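You operate a simulated robot arm through the tools that you are given. There is no shell and no other tool.

You run a simulated robot arm. Do the job below in one go: nothing can be reset, and whatever is moved stays where it is left.

Task
Put things in order on the top of the fitter's bench. At the end: the dressing stone stands where the orange guide bracket stood; the grey guide bracket is on the finished parts tray; the orange guide bracket stands on top of the mould vent plate; the sample pot stands where the dressing stone stood; whatever was shut is shut again. Leave all else as you found it, and nothing knocked over.

It is judged by the outcome, as a careful person would: the job done as asked, and still so three seconds after it is handed in. It fails if anything else is knocked over, pushed out of place, dropped, spilled or broken.

Robot
A 7-joint arm with a two-finger parallel gripper, fixed in place. Base frame: the origin is at the foot of the arm, x ahead of it, y to its left, z up; the work surface is at about z = 0.86. Units: m, degrees, N and s.
With the tool pointing down near the work surface it reaches from about 0.3 to 0.7 m from the base axis. Its first joint turns from -66.0 to 66.0 degrees. Payload 1.57 kg.
The tool frame sits at the grasp point between the pads (the TCP): z along the fingers, y along the line on which they close. The tips reach 0.03 m beyond it. Largest opening 0.11 m; finger width 0.024, thickness 0.012; the body of the gripper, 0.048 by 0.112 m, starts 0.078 m behind the TCP.
Orientation is that of the tool frame in the base frame, as a unit quaternion [x, y, z, w]. With the fingers straight down and closing along the base's y, the tool's x points along the base's -x, its y along +y and its z along -z.

Tools
- The arm moves only by the tool apply_moves. Its argument "rows" is a list of rows, each an object of numbers (a shift or turn left out is 0, a gripper value left out holds the last): "dx", "dy", "dz": the shift along the tool's x, y, z in units of 30 mm (1.0 is 30 mm); "wx", "wy", "wz": the turn, a rotation vector about the tool's x, y, z in units of 4 degrees (1.0 is 4 degrees). In form: [{"dx": .., "dy": .., "dz": .., "wx": .., "wy": .., "wz": ..}, ...]. A call has 1 to 20 rows; each row shifts and turns the commanded pose from where the row before left it, along the tool's axes as they then stand. "claw" is the opening, from 0 (shut) to 1 (fully open), set as the call begins (left out, the last holds). A call with a number of a shift or a turn outside -1 to 1 is refused whole. A row lasts 0.2 s, in which the tool goes at most 0.05 m and 8.6 degrees; a call with a longer step from one row to the next is refused whole, and so is a gripper value outside its range. A pose out of reach is approached as far as the arm can. The call stops where the force on the tool passes 40 N (or 10 N more than at its start, if that is more) or the arm is blocked; 0.2 s more then pass. Each finger travels about 0.108 m/s and halts on what it meets, pressing with about 35 N; the grip force reading is that of the motor and also rises with nothing between the fingers. The clock runs only during rows and for 0.2 s after the last one: add rows that do not move to give the fingers time. The reply holds the time, the measured pose of the TCP, the force on the tool along the base axes, the opening and the grip force, in the units named above and with some noise, with the torque about the TCP (base axes, N m) and any sound that the robot's microphone picked up, and new pictures: "views" is both (left out), scene, wrist or none.
- Cameras (640 x 400 px; columns grow to the right, rows downward): "scene" is fixed at [0.1783, -0.3954, 1.4182]; the picture's right is [0.59, -0.81, 0.00], its down [-0.49, -0.36, -0.79] and it looks along [0.64, 0.47, -0.61] (base axes); focal length 253 px, centre (320, 200). "wrist" rides on the gripper at [0.07, 0.016, -0.141] in the tool frame; the picture's right is [-0.23, 0.97, 0.00], its down [-0.86, -0.20, -0.48] and it looks along [-0.47, -0.11, 0.88] (tool axes); focal length 222 px, centre (320, 200). There is no depth. A picture from a camera that has moved, and an enlarged one, comes with that camera's place and axes in the base frame and with its lens. The place of the scene camera against the robot may be out by one fixed shift of up to 0.025 m in any direction.
- close_up(camera, box): a new picture of the part [left, top, right, bottom] of that camera's present view, enlarged. It takes no simulated time.
- job_done(): hands the job in; it is judged then, once.

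Places have to be worked out from the pictures, the camera data and where the tool is seen. Open the gripper and draw the arm clear of the work before you hand the job in, unless the task says otherwise.

The tools are called as a command line: name --argument value ..., lists and objects as JSON in quotes. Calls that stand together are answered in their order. apply_moves: Moves the arm, as the interface text tells. Its arguments: {"type":"object","properties":{"rows":{"type":"array","items":{"type":"object","properties":{"dx":{"type":"number"},"dy":{"type":"number"},"dz":{"type":"number"},"wx":{"type":"number"},"wy":{"type":"number"},"wz":{"type":"number"}}}},"claw":{"type":"number"},"views":{"type":"string","enum":["both","scene","wrist","none"]}},"required":["rows"]} The other tools are called the same way: close_up (camera, box) takes an enlarged picture of a part of a camera's view; job_done () hands the job in.

At the start:

```text
time_s: 0.0
position: [0.3714, -0.0804, 1.1892]
tool_rot: [0.0, 1.0, 0.0, 0.0]
wrist_force: [-0.4, 0.0, -0.6]
torque: [0.01, 0.01, -0.05]
finger_gap: 0.1102
finger_force: 0.1
```

scene: 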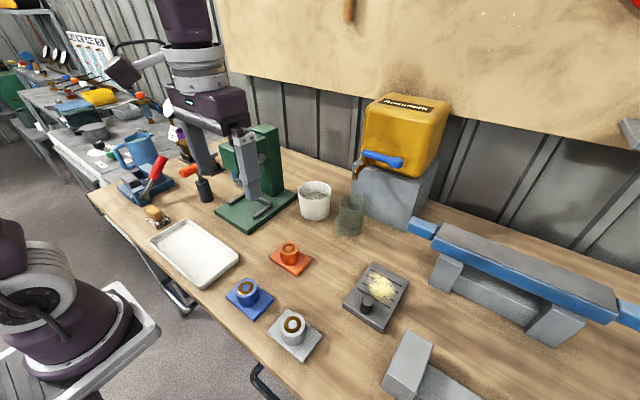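
wrist: 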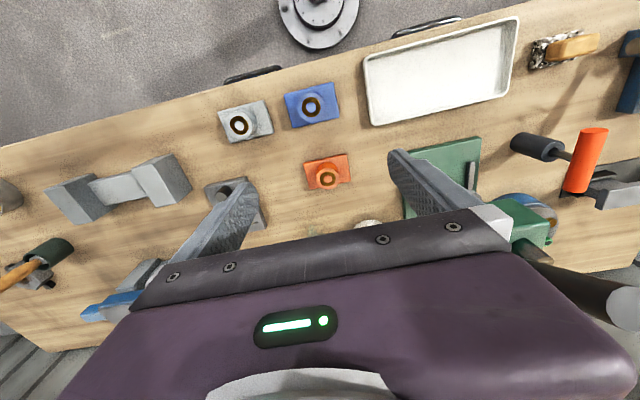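

I start by enlarging parts of the scene view to identify the items before moving anything.

close_up --camera "scene" --box '[220, 220, 420, 370]'

close_up --camera "scene" --box '[280, 80, 480, 240]'

close_up --camera "scene" --box '[380, 200, 640, 400]'

close_up --camera "scene" --box '[80, 100, 320, 290]'

close_up --camera "wrist" --box '[180, 60, 400, 240]'

close_up --camera "wrist" --box '[0, 120, 200, 340]'

```text
2.67 times, centred on (320, 295) of scene
camera zoom: at [0.1783, -0.3954, 1.4182], right [0.59, -0.81, 0.0], down [-0.49, -0.36, -0.79], along [0.64, 0.47, -0.61], focal length 675 px, centre (320, -53)
```

zoom: 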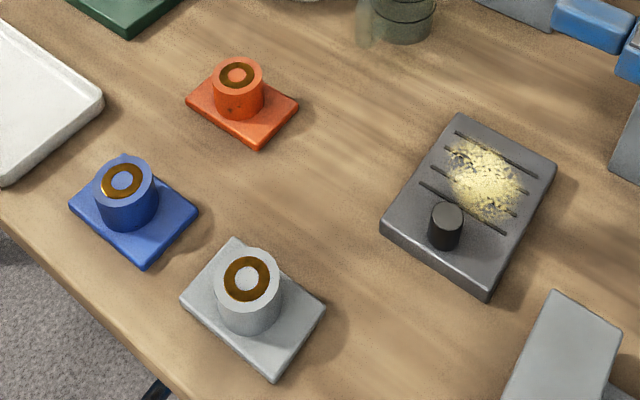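

```text
2.50 times, centred on (380, 160) of scene
camera zoom: at [0.1783, -0.3954, 1.4182], right [0.59, -0.81, 0.0], down [-0.49, -0.36, -0.79], along [0.64, 0.47, -0.61], focal length 632 px, centre (170, 300)
```

zoom: 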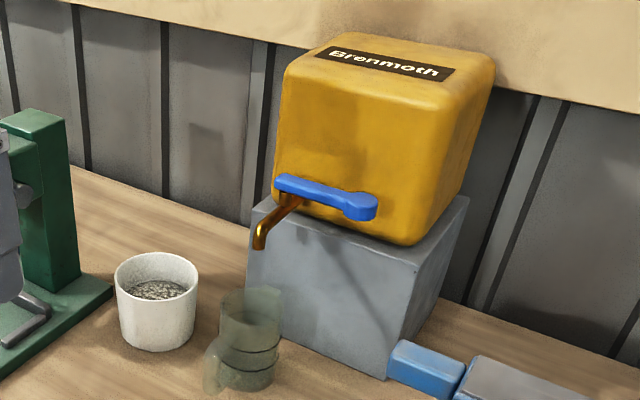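

```text
2.00 times, centred on (510, 300) of scene
camera zoom: at [0.1783, -0.3954, 1.4182], right [0.59, -0.81, 0.0], down [-0.49, -0.36, -0.79], along [0.64, 0.47, -0.61], focal length 506 px, centre (-60, 0)
```

zoom: 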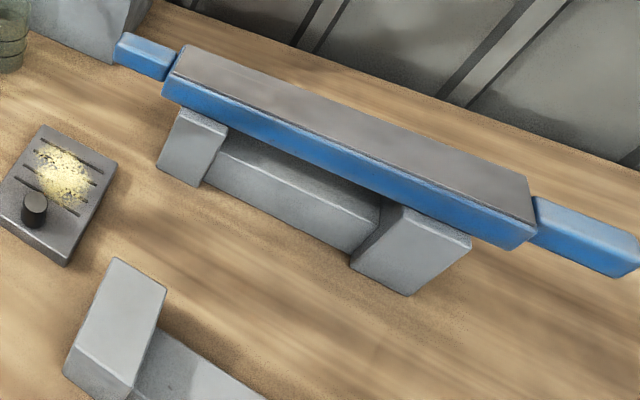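

```text
2.11 times, centred on (200, 195) of scene
camera zoom: at [0.1783, -0.3954, 1.4182], right [0.59, -0.81, 0.0], down [-0.49, -0.36, -0.79], along [0.64, 0.47, -0.61], focal length 532 px, centre (573, 210)
```

zoom: 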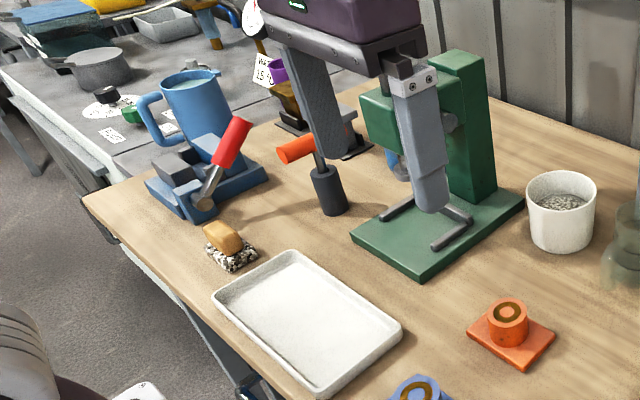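

```text
2.22 times, centred on (290, 150) of wrist
camera zoom: at [0.3019, -0.0654, 1.3301], right [0.23, 0.97, 0.0], down [0.86, -0.2, 0.48], along [0.47, -0.11, -0.88], focal length 494 px, centre (387, 311)
```

zoom: 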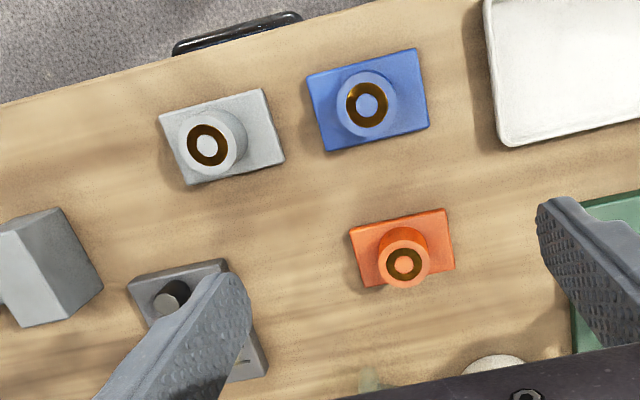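

```text
1.82 times, centred on (100, 230) of wrist
camera zoom: at [0.3019, -0.0654, 1.3301], right [0.23, 0.97, 0.0], down [0.86, -0.2, 0.48], along [0.47, -0.11, -0.88], focal length 404 px, centre (720, 146)
```

zoom: 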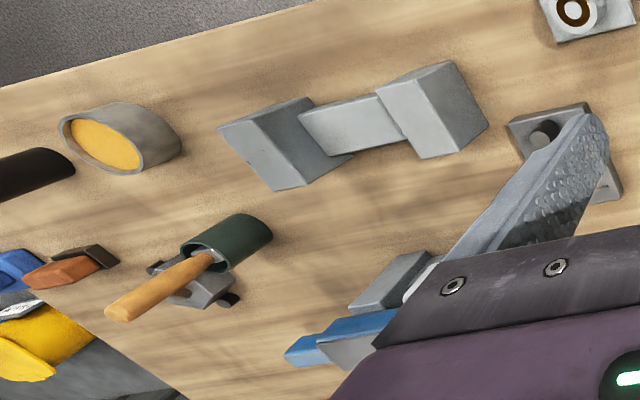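

The brackets, vent plate (slotted, knob, powder) and tray are visible; I still need to identify the dressing stone and sample pot. I enlarge more of the wrist picture.

close_up --camera "wrist" --box '[480, 0, 640, 100]'

close_up --camera "wrist" --box '[0, 160, 120, 360]'

close_up --camera "scene" --box '[100, 120, 220, 240]'

close_up --camera "scene" --box '[290, 160, 380, 250]'

close_up --camera "scene" --box '[0, 0, 200, 130]'

close_up --camera "scene" --box '[340, 250, 420, 340]'

```text
4.00 times, centred on (560, 50) of wrist
camera zoom: at [0.3019, -0.0654, 1.3301], right [0.23, 0.97, 0.0], down [0.86, -0.2, 0.48], along [0.47, -0.11, -0.88], focal length 888 px, centre (-640, 800)
```

zoom: 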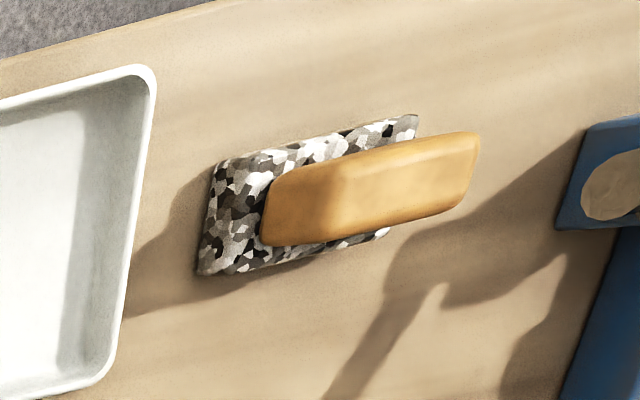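

```text
2.00 times, centred on (60, 260) of wrist
camera zoom: at [0.3019, -0.0654, 1.3301], right [0.23, 0.97, 0.0], down [0.86, -0.2, 0.48], along [0.47, -0.11, -0.88], focal length 444 px, centre (840, 80)
```

zoom: 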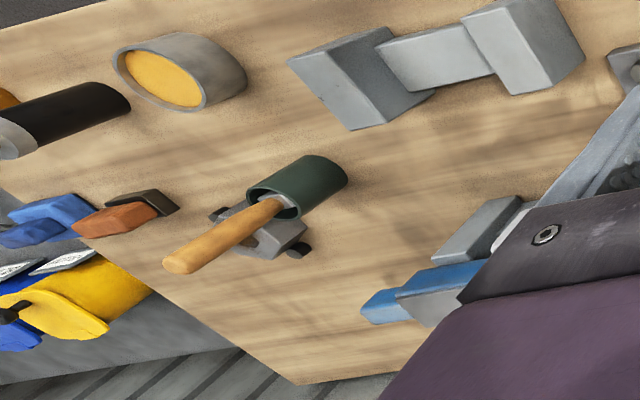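

```text
3.33 times, centred on (160, 180) of scene
camera zoom: at [0.1783, -0.3954, 1.4182], right [0.59, -0.81, 0.0], down [-0.49, -0.36, -0.79], along [0.64, 0.47, -0.61], focal length 843 px, centre (853, 267)
```

zoom: 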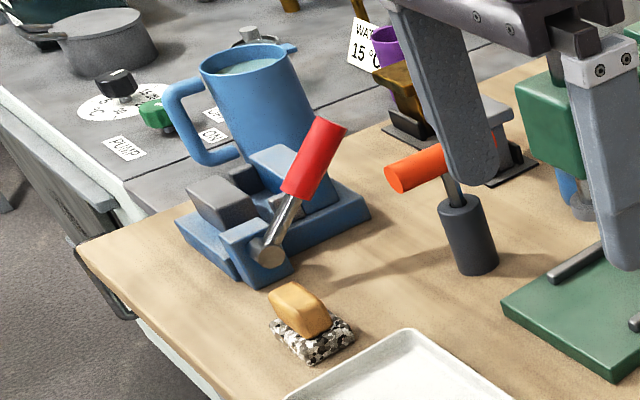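

```text
4.44 times, centred on (335, 205) of scene
camera zoom: at [0.1783, -0.3954, 1.4182], right [0.59, -0.81, 0.0], down [-0.49, -0.36, -0.79], along [0.64, 0.47, -0.61], focal length 1124 px, centre (253, 178)
```

zoom: 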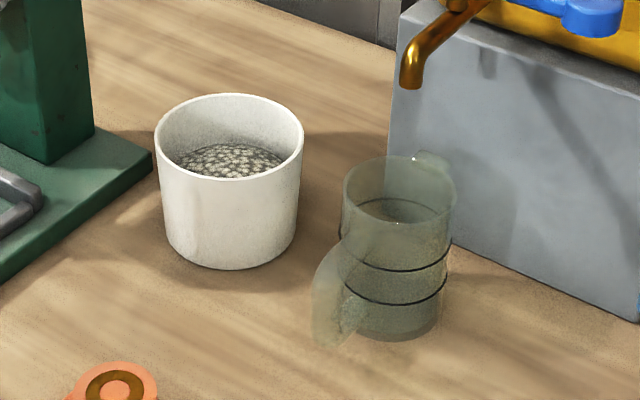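

```text
3.08 times, centred on (100, 65) of scene
camera zoom: at [0.1783, -0.3954, 1.4182], right [0.59, -0.81, 0.0], down [-0.49, -0.36, -0.79], along [0.64, 0.47, -0.61], focal length 778 px, centre (997, 615)
```

zoom: 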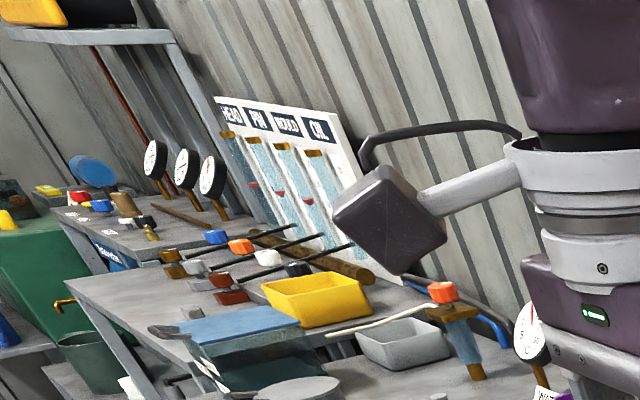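

```text
4.44 times, centred on (380, 295) of scene
camera zoom: at [0.1783, -0.3954, 1.4182], right [0.59, -0.81, 0.0], down [-0.49, -0.36, -0.79], along [0.64, 0.47, -0.61], focal length 1124 px, centre (53, -222)
```

zoom: 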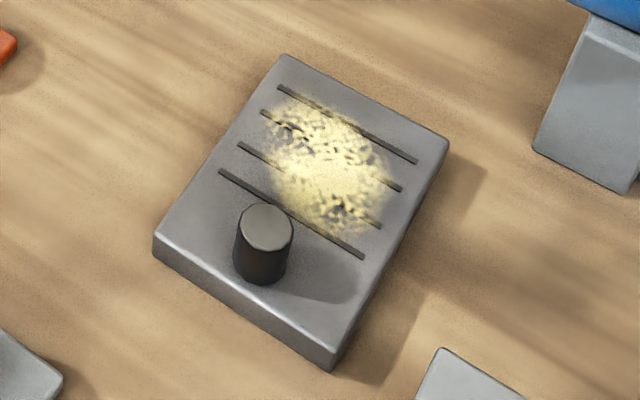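

The speckled block with tan grip looks like the dressing stone, but I want to see the whole bench, so I shift the arm toward -y at height for a survey picture.

apply_moves --rows '[{"dy": -1}, {"dy": -1}, {"dy": -1}, {"dy": -1}, {"dy": -1}, {"dy": -1}, {"dy": -1}, {"dy": -1}, {"dy": -1}]'

```text
time_s: 2.0
position: [0.3702, -0.3519, 1.1904]
tool_rot: [-0.001, 1.0, 0.0, -0.001]
wrist_force: [0.6, -0.5, -0.8]
torque: [0.02, -0.02, 0.05]
finger_gap: 0.1099
finger_force: 0.0
camera wrist: at [0.3011, -0.3361, 1.3301], right [0.23, 0.97, 0.0], down [0.86, -0.2, 0.48], along [0.47, -0.11, -0.88], focal length 222 px, centre (320, 200)
```

scene: 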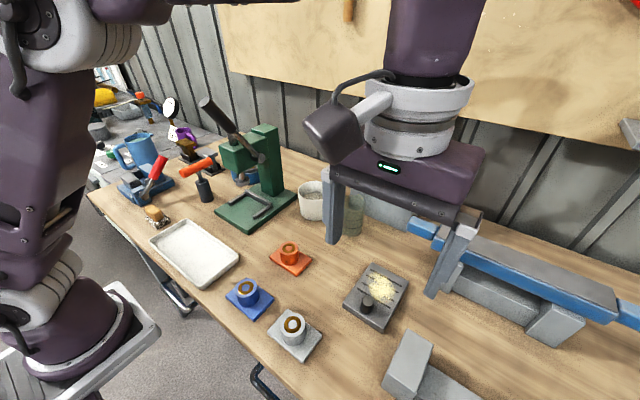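
wrist: 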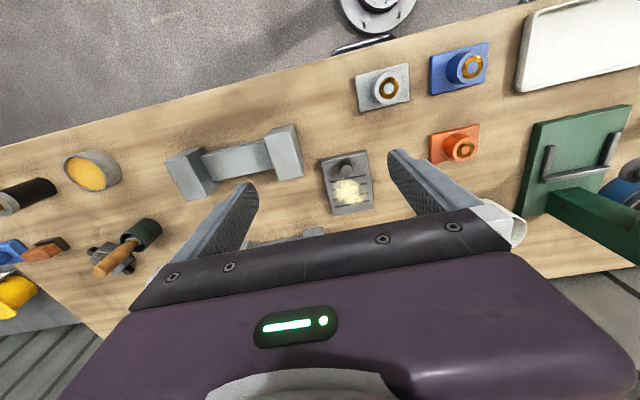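

Now I enlarge the left side of this wrist view to identify the items at the -y end.

close_up --camera "wrist" --box '[0, 120, 200, 320]'

close_up --camera "wrist" --box '[300, 120, 420, 240]'

close_up --camera "scene" --box '[100, 120, 240, 240]'

```text
2.00 times, centred on (100, 220) of wrist
camera zoom: at [0.3011, -0.3361, 1.3301], right [0.23, 0.97, 0.0], down [0.86, -0.2, 0.48], along [0.47, -0.11, -0.88], focal length 444 px, centre (760, 160)
```

zoom: 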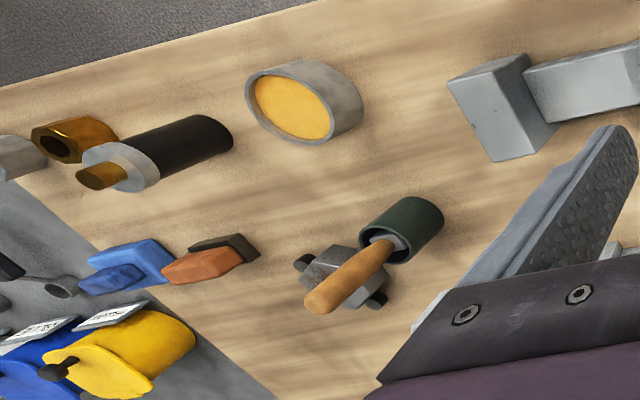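

```text
3.33 times, centred on (360, 180) of wrist
camera zoom: at [0.3011, -0.3361, 1.3301], right [0.23, 0.97, 0.0], down [0.86, -0.2, 0.48], along [0.47, -0.11, -0.88], focal length 740 px, centre (187, 267)
```

zoom: 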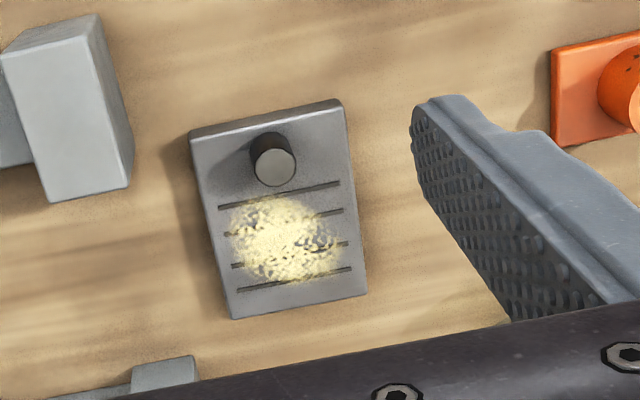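

```text
3.33 times, centred on (170, 180) of scene
camera zoom: at [0.1783, -0.3954, 1.4182], right [0.59, -0.81, 0.0], down [-0.49, -0.36, -0.79], along [0.64, 0.47, -0.61], focal length 843 px, centre (820, 267)
```

zoom: 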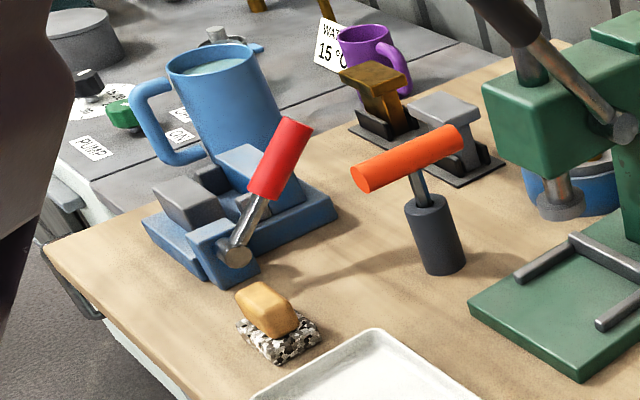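

The white pot with granules, beside the press, fits "sample pot" (the clear vessel under the tap is a jug with handle and spout; the yellow-filled tin is out of reach). I go over the brackets, lower, for a measuring picture.

apply_moves --rows '[{"dy": 1}, {"dy": 1}, {"dy": 1}, {"dy": 1}, {"dy": 1, "dz": 0.5}, {"dy": 1, "dz": 0.5}, {"dy": 1, "dz": 0.5}, {"dy": 1, "dz": 0.5}, {"dy": 0.7, "dz": 0.5}, {"dz": 0.5, "dx": -0.5}, {"dz": 0.5, "dx": -0.5}]'

```text
time_s: 4.4
position: [0.4011, -0.0901, 1.0845]
tool_rot: [0.0, 1.0, 0.0, 0.0]
wrist_force: [0.2, -0.4, 0.4]
torque: [0.03, 0.05, 0.01]
finger_gap: 0.1099
finger_force: 0.1
camera wrist: at [0.3326, -0.0747, 1.2253], right [0.23, 0.97, 0.0], down [0.85, -0.2, 0.48], along [0.47, -0.11, -0.88], focal length 222 px, centre (320, 200)
```

scene: 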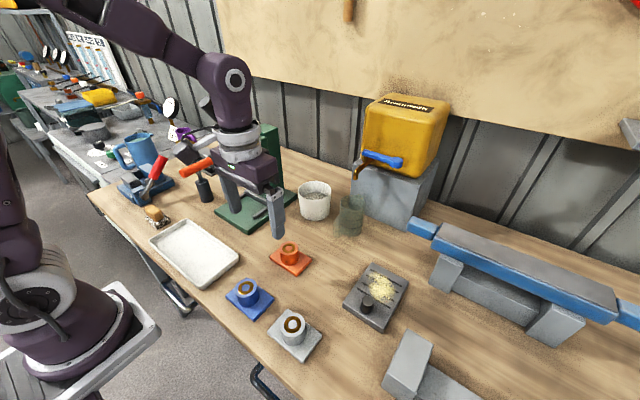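
wrist: 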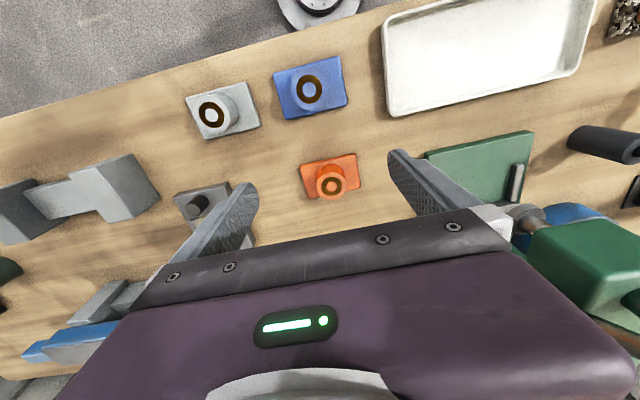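

I enlarge the wrist view around the brackets and the vent plate for measurement.

close_up --camera "wrist" --box '[270, 130, 390, 220]'

close_up --camera "wrist" --box '[170, 50, 360, 170]'

close_up --camera "wrist" --box '[150, 160, 270, 260]'

close_up --camera "wrist" --box '[360, 0, 640, 180]'

```text
4.44 times, centred on (330, 175) of wrist
camera zoom: at [0.3326, -0.0747, 1.2253], right [0.23, 0.97, 0.0], down [0.85, -0.2, 0.48], along [0.47, -0.11, -0.88], focal length 987 px, centre (276, 311)
```

zoom: 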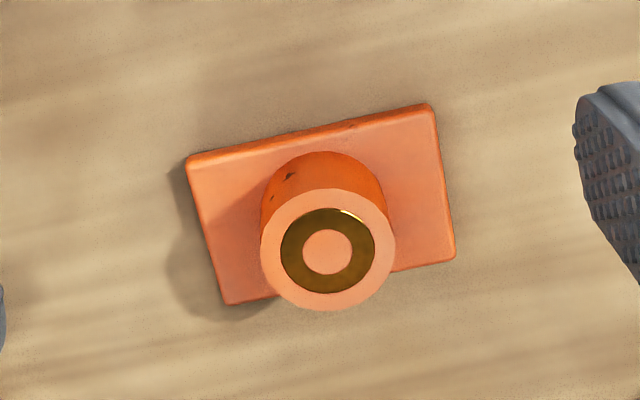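

```text
3.33 times, centred on (265, 110) of wrist
camera zoom: at [0.3326, -0.0747, 1.2253], right [0.23, 0.97, 0.0], down [0.85, -0.2, 0.48], along [0.47, -0.11, -0.88], focal length 740 px, centre (503, 500)
```

zoom: 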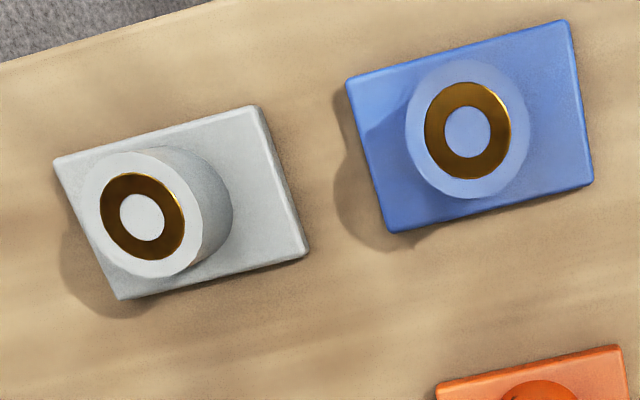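

```text
4.00 times, centred on (210, 210) of wrist
camera zoom: at [0.3326, -0.0747, 1.2253], right [0.23, 0.97, 0.0], down [0.85, -0.2, 0.48], along [0.47, -0.11, -0.88], focal length 888 px, centre (760, 160)
```

zoom: 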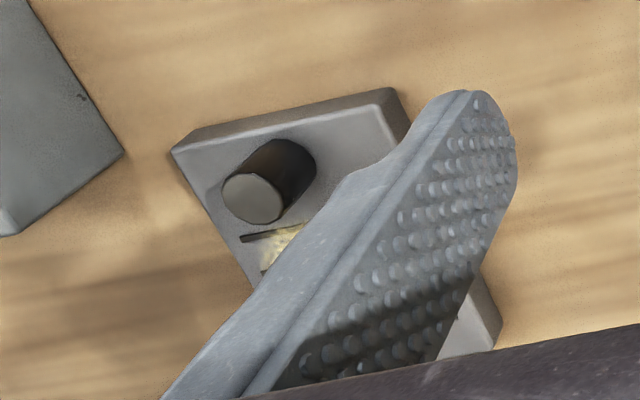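

```text
2.22 times, centred on (500, 90) of wrist
camera zoom: at [0.3326, -0.0747, 1.2253], right [0.23, 0.97, 0.0], down [0.85, -0.2, 0.48], along [0.47, -0.11, -0.88], focal length 494 px, centre (-80, 444)
```

zoom: 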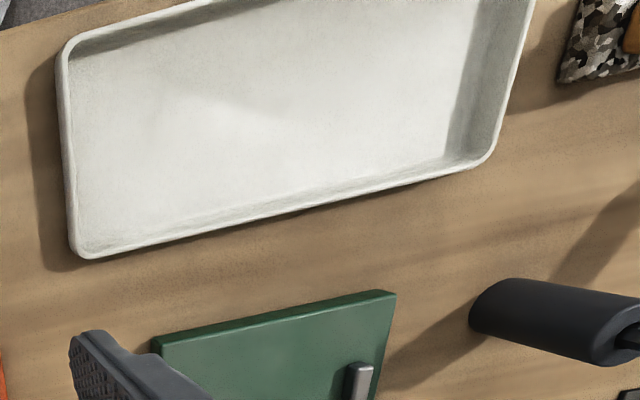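

Measured from the wrist view: the orange bracket is centred at about (0.481, -0.091), boss Ø0.048 with its top at z≈0.91; the vent plate is centred at (0.520, -0.321) with its top at z≈0.885 and the knob at (0.469, -0.322). I move above the orange boss and part way down, then check.

apply_moves --rows '[{"dx": -0.9}, {"dx": -0.9}, {"dx": -0.87}, {"dz": 1}, {"dz": 1}, {"dz": 1}, {"dz": 0.7}]' --claw 1

```text
time_s: 6.0
position: [0.4819, -0.0895, 0.9731]
tool_rot: [-0.001, 1.0, 0.0, 0.001]
wrist_force: [-0.2, -0.2, -0.2]
torque: [-0.01, -0.01, 0.0]
finger_gap: 0.1101
finger_force: 0.1
camera wrist: at [0.4123, -0.0743, 1.1139], right [0.23, 0.97, 0.0], down [0.85, -0.2, 0.48], along [0.47, -0.11, -0.88], focal length 222 px, centre (320, 200)
```

scene: 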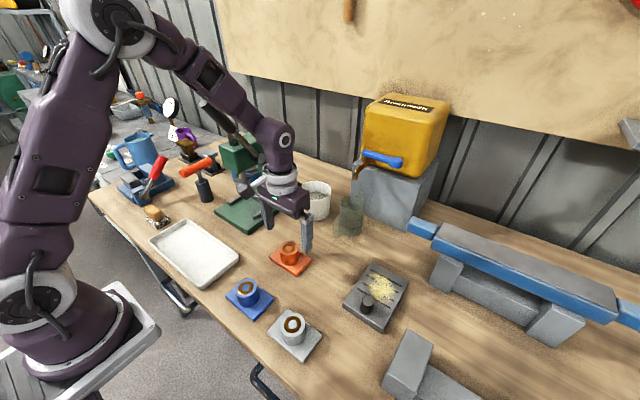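
wrist: 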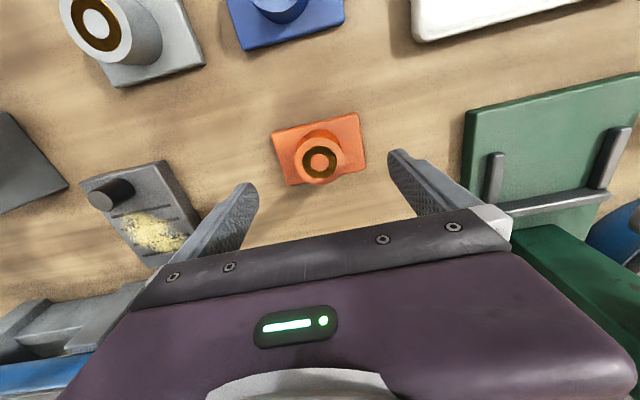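

The boss lies between the fingers, aligned within a few mm. I descend to z≈0.912 and close on the boss.

apply_moves --rows '[{"dz": 0.7, "dx": 0.08}, {"dz": 0.7}, {"dz": 0.6}, {}]' --views "wrist"

apply_moves --rows '[{}, {}, {}, {}]' --claw 0.3

```text
time_s: 7.0
position: [0.4789, -0.0903, 0.9136]
tool_rot: [0.0, 1.0, 0.0, 0.0]
wrist_force: [-0.1, 0.6, -0.5]
torque: [0.0, 0.0, -0.02]
finger_gap: 0.1103
finger_force: 0.1
camera wrist: at [0.4096, -0.074, 1.0542], right [0.23, 0.97, 0.0], down [0.86, -0.2, 0.48], along [0.47, -0.11, -0.88], focal length 222 px, centre (320, 200)
```

wrist: 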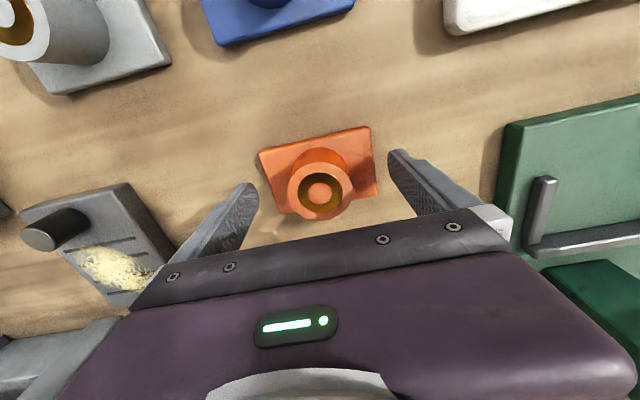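

```text
time_s: 8.0
position: [0.4781, -0.0894, 0.9135]
tool_rot: [0.0, 1.0, 0.0, 0.0]
wrist_force: [-0.3, 0.7, 0.2]
torque: [-0.02, -0.01, -0.01]
finger_gap: 0.0472
finger_force: 34.9
camera wrist: at [0.4096, -0.074, 1.0544], right [0.23, 0.97, 0.0], down [0.86, -0.2, 0.48], along [0.47, -0.11, -0.88], focal length 222 px, centre (320, 200)
```

scene: 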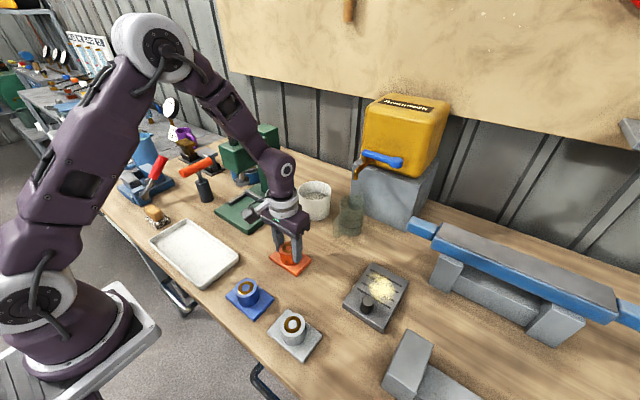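
wrist: 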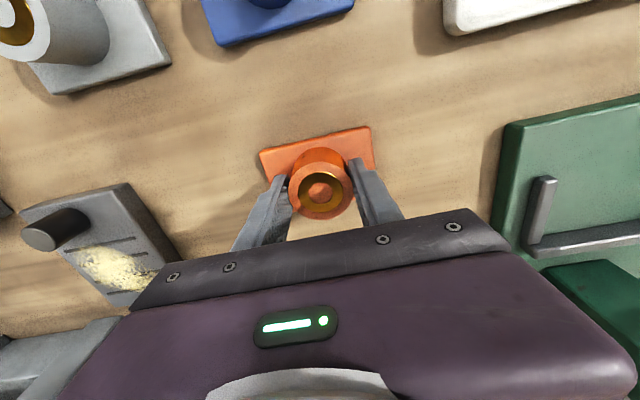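

Gripped (gap 0.047). I lift 9 cm and carry it toward the clear part of the vent plate behind the knob, at (0.536, -0.321).

apply_moves --rows '[{"dz": -0.6}, {"dz": -1}, {"dz": -1}, {"dz": -0.4}, {"dy": -0.8, "dx": -0.3}, {"dy": -0.9, "dx": -0.3}, {"dy": -1, "dx": -0.3}, {"dy": -1, "dx": -0.3}, {"dy": -1, "dx": -0.3}, {"dy": -1, "dx": -0.3}, {"dy": -1, "dx": -0.13}, {"dy": -0.7}, {"dy": -0.3}, {}]'

```text
time_s: 11.0
position: [0.5363, -0.3208, 1.0033]
tool_rot: [-0.001, 1.0, -0.001, 0.001]
wrist_force: [-0.5, 0.7, -3.3]
torque: [-0.03, 0.02, -0.02]
finger_gap: 0.047
finger_force: 34.8
camera wrist: at [0.4677, -0.3055, 1.1444], right [0.23, 0.97, 0.0], down [0.86, -0.2, 0.48], along [0.47, -0.11, -0.88], focal length 222 px, centre (320, 200)
```

scene: 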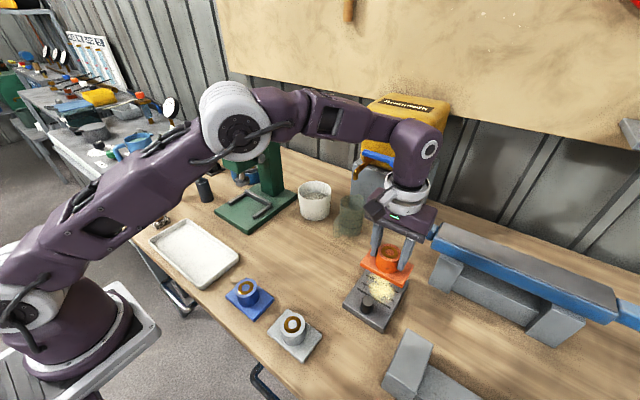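
wrist: 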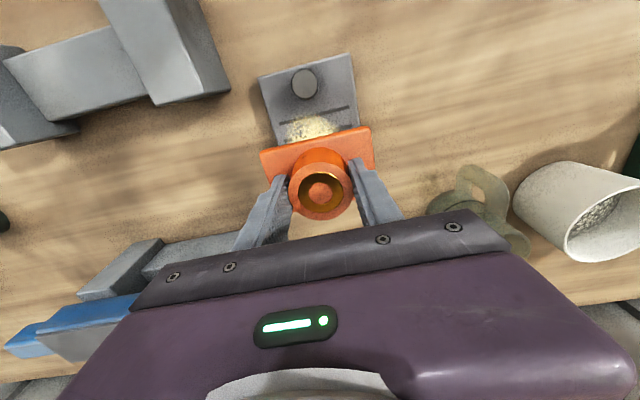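

The bracket is well over the plate, clear of the knob. I lower it slowly to just above contact.

apply_moves --rows '[{"dz": 0.7}, {"dz": 0.6}, {"dz": 0.4}, {"dz": 0.2}, {"dz": 0.1}, {}]'

close_up --camera "scene" --box '[330, 210, 450, 330]'

```text
time_s: 12.4
position: [0.5359, -0.3207, 0.943]
tool_rot: [0.0, 1.0, 0.0, 0.001]
wrist_force: [-0.3, -0.5, -2.3]
torque: [0.01, 0.01, -0.01]
finger_gap: 0.0472
finger_force: 34.8
camera wrist: at [0.4677, -0.3054, 1.0838], right [0.23, 0.97, 0.0], down [0.86, -0.2, 0.48], along [0.47, -0.11, -0.88], focal length 222 px, centre (320, 200)
```

scene: 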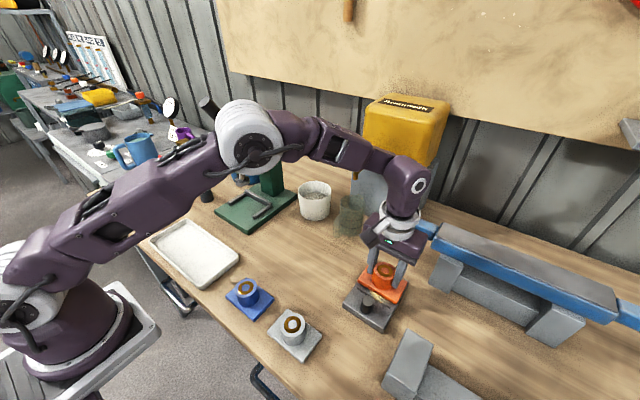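
wrist: 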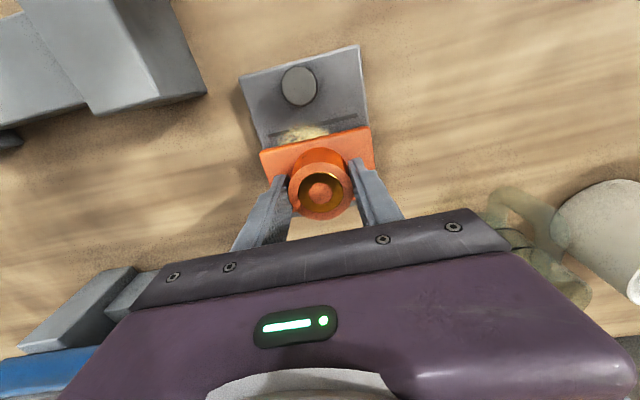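

```text
3.33 times, centred on (390, 270) of scene
camera zoom: at [0.1784, -0.3954, 1.4182], right [0.59, -0.81, 0.0], down [-0.49, -0.36, -0.79], along [0.64, 0.47, -0.61], focal length 843 px, centre (87, -33)
```

zoom: 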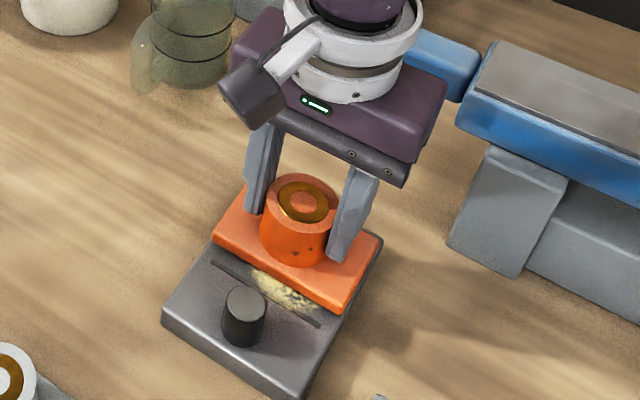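

Nearly in contact; I lower in 1 mm steps watching the force.

apply_moves --rows '[{"dz": 0.04}, {"dz": 0.04}, {"dz": 0.04}]' --views "none"

```text
time_s: 13.2
position: [0.5359, -0.3198, 0.9396]
tool_rot: [-0.001, 1.0, 0.001, 0.001]
wrist_force: [0.2, 0.0, -2.5]
torque: [0.03, 0.0, 0.02]
finger_gap: 0.0472
finger_force: 35.4
```

apply_moves --rows '[{"dz": 0.04}, {"dz": 0.04}]' --views "none"

```text
time_s: 13.8
position: [0.5363, -0.3212, 0.9376]
tool_rot: [0.001, 1.0, 0.0, 0.0]
wrist_force: [0.4, -0.2, -3.4]
torque: [0.01, 0.04, -0.02]
finger_gap: 0.0472
finger_force: 34.9
```

The force is still just the bracket's weight, so I keep stepping down 1 mm at a time.

apply_moves --rows '[{"dz": 0.04}, {"dz": 0.04}]' --views "none"

```text
time_s: 14.4
position: [0.5361, -0.3212, 0.9359]
tool_rot: [0.0, 1.0, -0.001, 0.0]
wrist_force: [-0.7, 0.4, 5.4]
torque: [0.49, 0.17, 0.09]
finger_gap: 0.047
finger_force: 34.6
```

Contact felt (+5 N). I open the fingers gently and look.

apply_moves --rows '[{}, {}, {}]' --claw 0.65

close_up --camera "scene" --box '[330, 210, 450, 330]'

```text
time_s: 15.2
position: [0.5364, -0.3208, 0.9355]
tool_rot: [-0.001, 1.0, 0.0, 0.0]
wrist_force: [0.2, -0.6, -0.5]
torque: [-0.01, 0.0, 0.0]
finger_gap: 0.0713
finger_force: 0.0
camera wrist: at [0.4676, -0.3054, 1.076], right [0.23, 0.97, 0.0], down [0.86, -0.2, 0.48], along [0.47, -0.11, -0.88], focal length 222 px, centre (320, 200)
```

scene: 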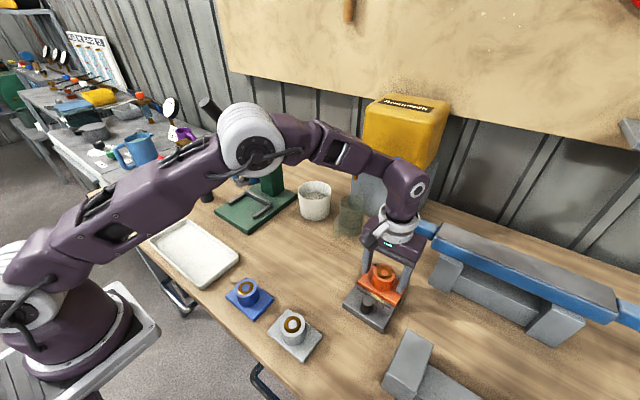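
wrist: 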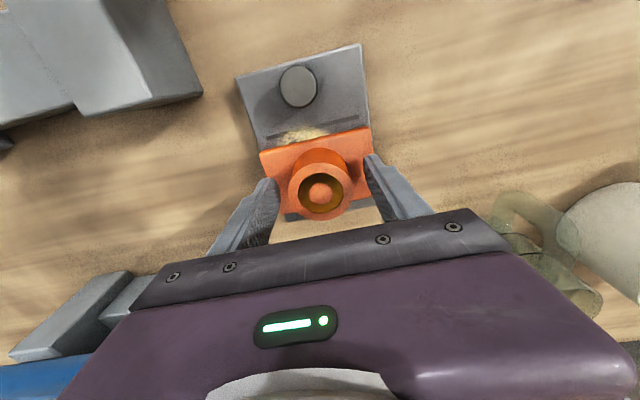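

```text
3.33 times, centred on (390, 270) of scene
camera zoom: at [0.1783, -0.3954, 1.4182], right [0.59, -0.81, 0.0], down [-0.49, -0.36, -0.79], along [0.64, 0.47, -0.61], focal length 843 px, centre (87, -33)
```

zoom: 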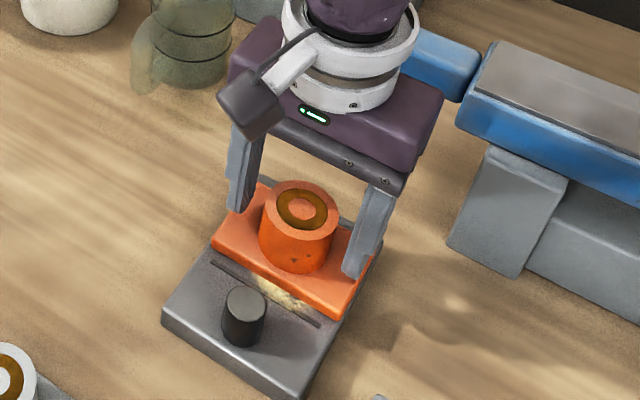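

The orange bracket stands flat on the vent plate. I raise the arm straight up, then travel high toward the dressing stone near (0.35, 0.34).

apply_moves --rows '[{"dz": -0.5}, {"dz": -1}, {"dz": -1}, {"dz": -1}, {"dz": -1}, {"dz": -1}, {"dx": 1}, {"dx": 1, "dy": 0.7}, {"dx": 1, "dy": 0.7}, {"dx": 1, "dy": 1}, {"dx": 1, "dy": 1}, {"dx": 1, "dy": 1}, {"dy": 1}, {"dy": 1}, {"dy": 1}, {"dy": 1}, {"dy": 1}, {"dy": 1}, {"dy": 1}, {"dy": 1}]' --views "none"

apply_moves --rows '[{"dy": 1}, {"dy": 1}, {"dy": 1}, {"dy": 1}, {"dy": 1}, {"dy": 1}, {"dy": 0.5}]' --claw 1

```text
time_s: 19.4
position: [0.3569, 0.0526, 1.1008]
tool_rot: [0.0, 1.0, 0.0, 0.0]
wrist_force: [0.6, -1.0, -0.4]
torque: [-0.04, -0.01, 0.01]
finger_gap: 0.0715
finger_force: 0.1
```

```text
time_s: 21.0
position: [0.3565, 0.2451, 1.0997]
tool_rot: [0.0, 1.0, 0.0, 0.0]
wrist_force: [1.3, 0.6, -0.9]
torque: [-0.03, 0.02, -0.01]
finger_gap: 0.1098
finger_force: 0.1
camera wrist: at [0.2876, 0.2614, 1.2413], right [0.23, 0.97, 0.0], down [0.86, -0.2, 0.48], along [0.47, -0.11, -0.88], focal length 222 px, centre (320, 200)
```

scene: 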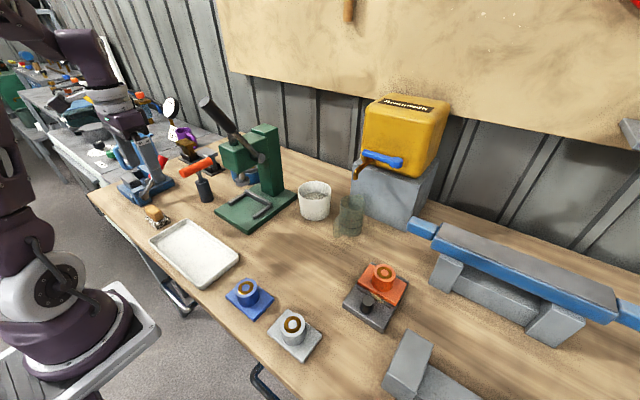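
wrist: 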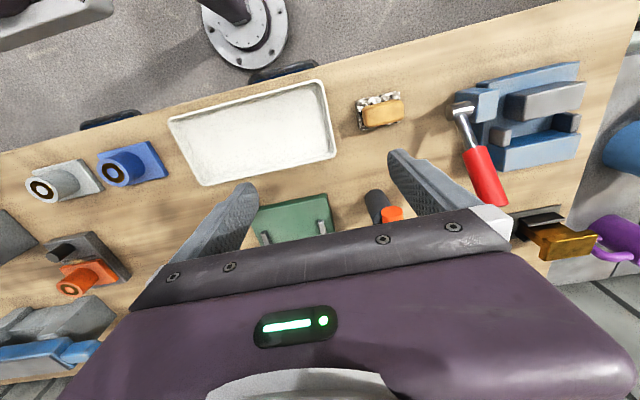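

I zoom in on the stone and its surroundings.

close_up --camera "wrist" --box '[330, 70, 450, 150]'

close_up --camera "wrist" --box '[340, 40, 640, 260]'

close_up --camera "scene" --box '[340, 240, 430, 340]'

close_up --camera "scene" --box '[130, 190, 190, 240]'

```text
5.00 times, centred on (390, 110) of wrist
camera zoom: at [0.2876, 0.2614, 1.2413], right [0.23, 0.97, 0.0], down [0.86, -0.2, 0.48], along [0.47, -0.11, -0.88], focal length 1111 px, centre (-30, 650)
```

zoom: 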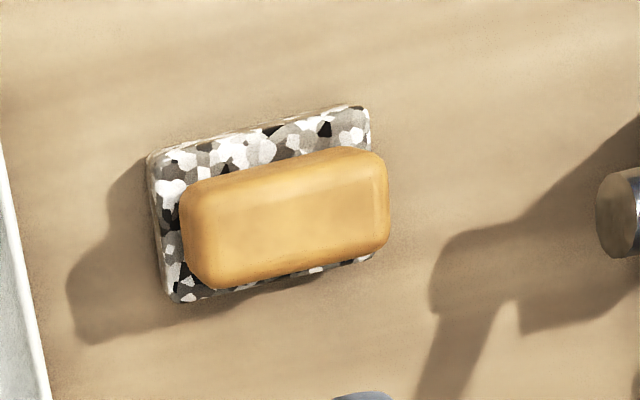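

```text
1.82 times, centred on (490, 150) of wrist
camera zoom: at [0.2876, 0.2614, 1.2413], right [0.23, 0.97, 0.0], down [0.86, -0.2, 0.48], along [0.47, -0.11, -0.88], focal length 404 px, centre (11, 291)
```

zoom: 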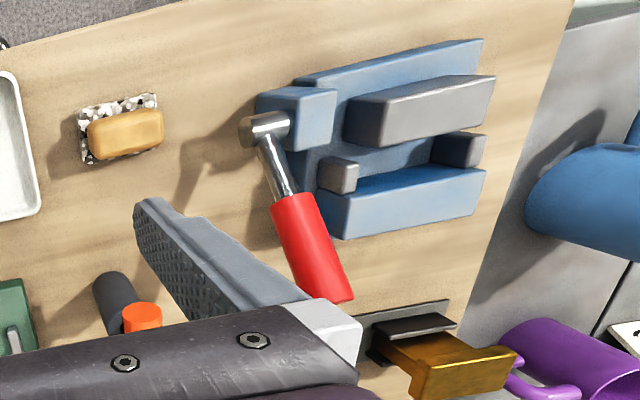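

```text
4.00 times, centred on (385, 290) of scene
camera zoom: at [0.1783, -0.3954, 1.4182], right [0.59, -0.81, 0.0], down [-0.49, -0.36, -0.79], along [0.64, 0.47, -0.61], focal length 1012 px, centre (60, -160)
```

zoom: 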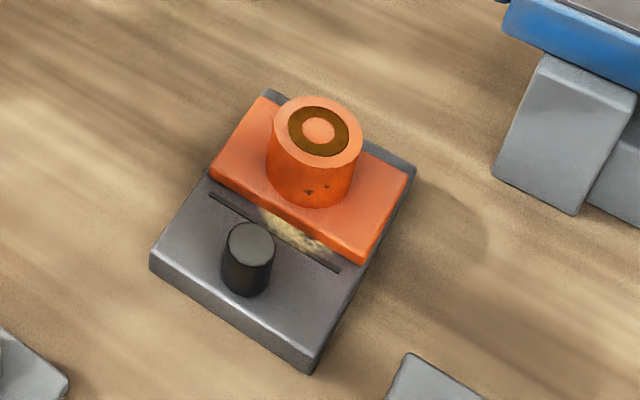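

```text
8.00 times, centred on (160, 215) of scene
camera zoom: at [0.1783, -0.3954, 1.4182], right [0.59, -0.81, 0.0], down [-0.49, -0.36, -0.79], along [0.64, 0.47, -0.61], focal length 2024 px, centre (1600, 80)
```

zoom: 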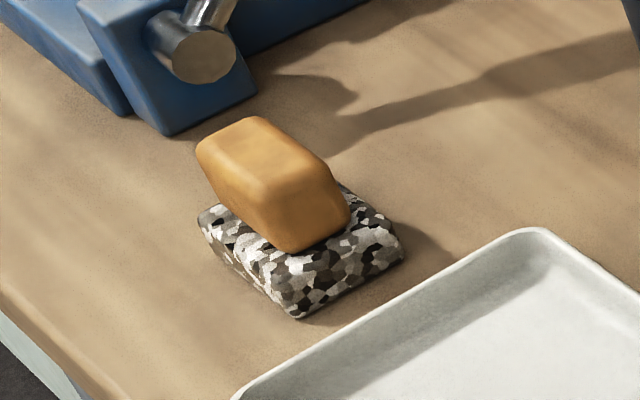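

The speckled stone with tan grip is centred near (0.352, 0.340), about 0.044 × 0.065; the vise lever's end starts around y≈0.41, so I narrow the opening to ~0.085 and come down over it, stopping at z≈0.98 to check.

apply_moves --rows '[{"dy": 1, "dx": 0.15}, {"dy": 1}, {"dy": 1}, {"dy": 0.16}, {"dz": 1}, {"dz": 1}, {"dz": 1}, {"dz": 1}, {}]' --claw 0.77

close_up --camera "wrist" --box '[180, 80, 460, 260]'

close_up --camera "scene" --box '[90, 130, 230, 250]'

```text
time_s: 23.0
position: [0.3516, 0.3414, 0.9787]
tool_rot: [0.0, 1.0, 0.0, 0.0]
wrist_force: [-0.3, -0.8, -0.4]
torque: [0.04, -0.01, -0.05]
finger_gap: 0.0848
finger_force: 0.0
camera wrist: at [0.2827, 0.3566, 1.1198], right [0.23, 0.97, 0.0], down [0.86, -0.2, 0.48], along [0.47, -0.11, -0.88], focal length 222 px, centre (320, 200)
```

scene: 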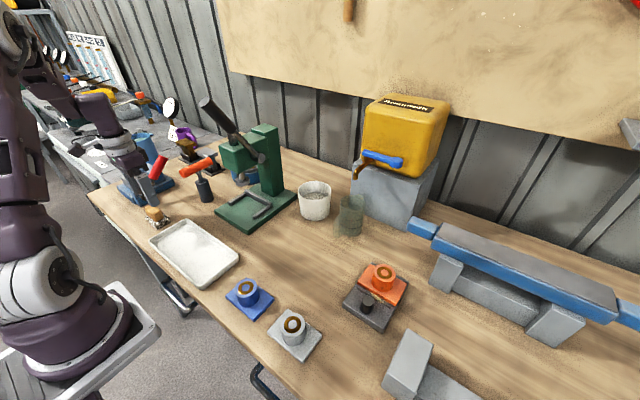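
wrist: 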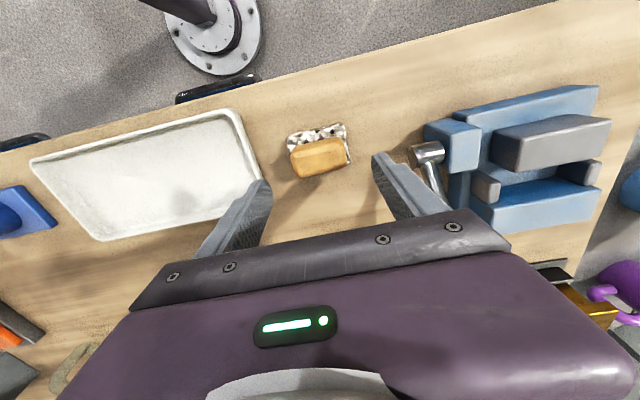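

```text
2.22 times, centred on (320, 170) of wrist
camera zoom: at [0.2827, 0.3566, 1.1198], right [0.23, 0.97, 0.0], down [0.86, -0.2, 0.48], along [0.47, -0.11, -0.88], focal length 494 px, centre (320, 267)
```

zoom: 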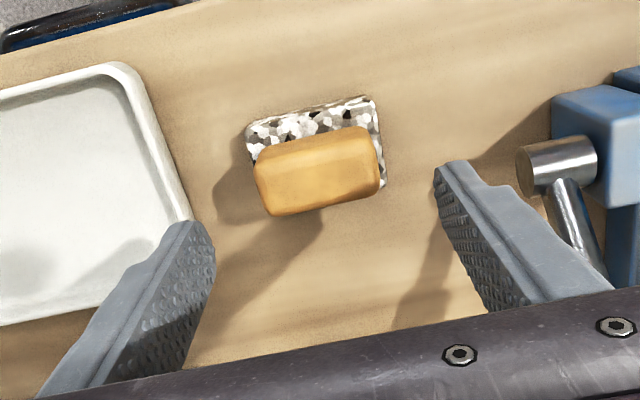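

```text
3.33 times, centred on (160, 190) of scene
camera zoom: at [0.1783, -0.3954, 1.4182], right [0.59, -0.81, 0.0], down [-0.49, -0.36, -0.79], along [0.64, 0.47, -0.61], focal length 843 px, centre (853, 233)
```

zoom: 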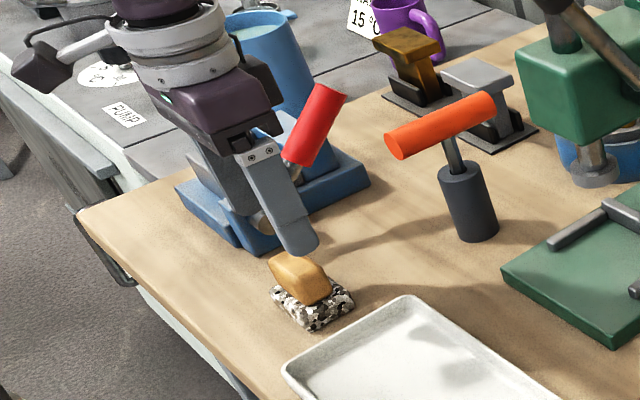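

Aligned: the stone's centre is about (0.350, 0.342) and there is ≥2 cm to the vise lever. I descend to z≈0.896 so the pads take the stone body itself.

apply_moves --rows '[{"dz": 0.8}, {"dz": 0.8}, {"dz": 0.6}, {"dz": 0.35}, {"dz": 0.15}, {}]'

close_up --camera "scene" --box '[90, 130, 230, 250]'

```text
time_s: 24.4
position: [0.3518, 0.3411, 0.8987]
tool_rot: [0.0, 1.0, 0.0, 0.0]
wrist_force: [0.0, 1.5, -0.5]
torque: [-0.02, 0.0, -0.02]
finger_gap: 0.0846
finger_force: 0.0
camera wrist: at [0.2826, 0.3565, 1.0397], right [0.23, 0.97, 0.0], down [0.86, -0.2, 0.48], along [0.47, -0.11, -0.88], focal length 222 px, centre (320, 200)
```

scene: 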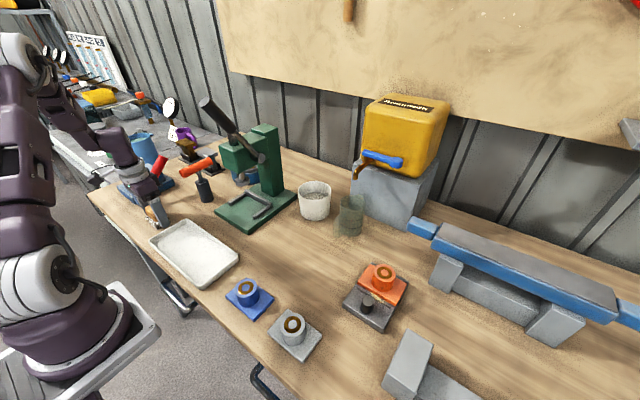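
wrist: 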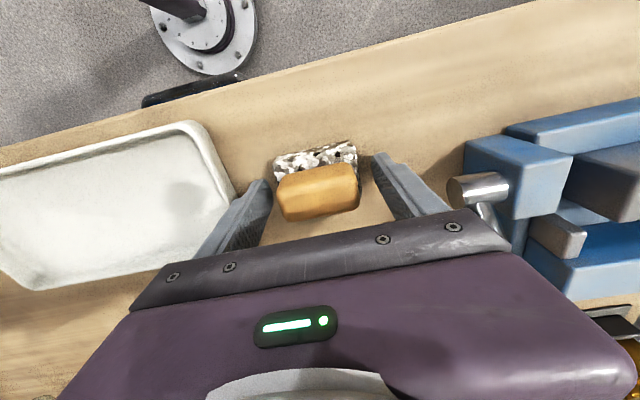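

```text
3.33 times, centred on (160, 190) of scene
camera zoom: at [0.1783, -0.3954, 1.4182], right [0.59, -0.81, 0.0], down [-0.49, -0.36, -0.79], along [0.64, 0.47, -0.61], focal length 843 px, centre (853, 233)
```

zoom: 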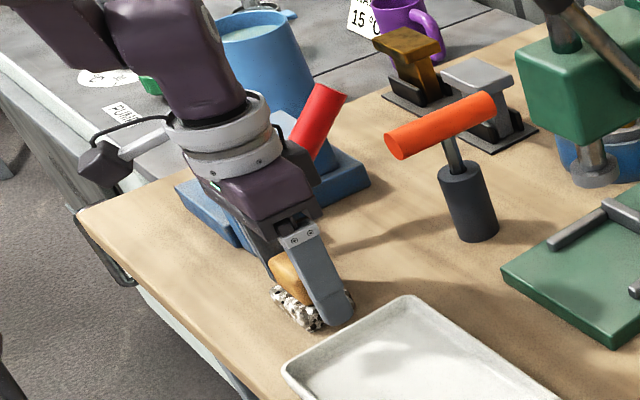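

Tips are at about 0.869, beside the stone's ends. I go 3 mm lower and close.

apply_moves --rows '[{"dz": 0.1}, {}]' --views "none"

apply_moves --rows '[{}, {}, {}]' --claw 0.4

```text
time_s: 25.0
position: [0.3516, 0.3408, 0.8952]
tool_rot: [0.0, 1.0, 0.0, 0.0]
wrist_force: [0.0, 0.0, 0.0]
torque: [-0.01, -0.03, -0.02]
finger_gap: 0.0846
finger_force: 0.1
```

```text
time_s: 25.8
position: [0.3514, 0.3414, 0.8961]
tool_rot: [0.0, 1.0, 0.0, -0.001]
wrist_force: [0.5, -0.1, 0.0]
torque: [-0.1, 0.02, 0.0]
finger_gap: 0.0645
finger_force: 34.7
camera wrist: at [0.2828, 0.3565, 1.0369], right [0.23, 0.97, 0.0], down [0.86, -0.2, 0.48], along [0.47, -0.11, -0.88], focal length 222 px, centre (320, 200)
```

scene: 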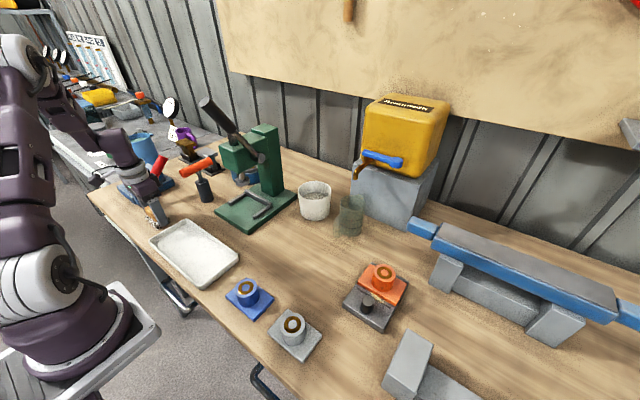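
wrist: 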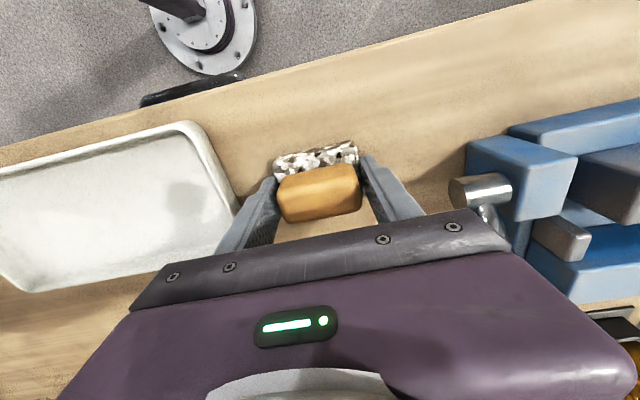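

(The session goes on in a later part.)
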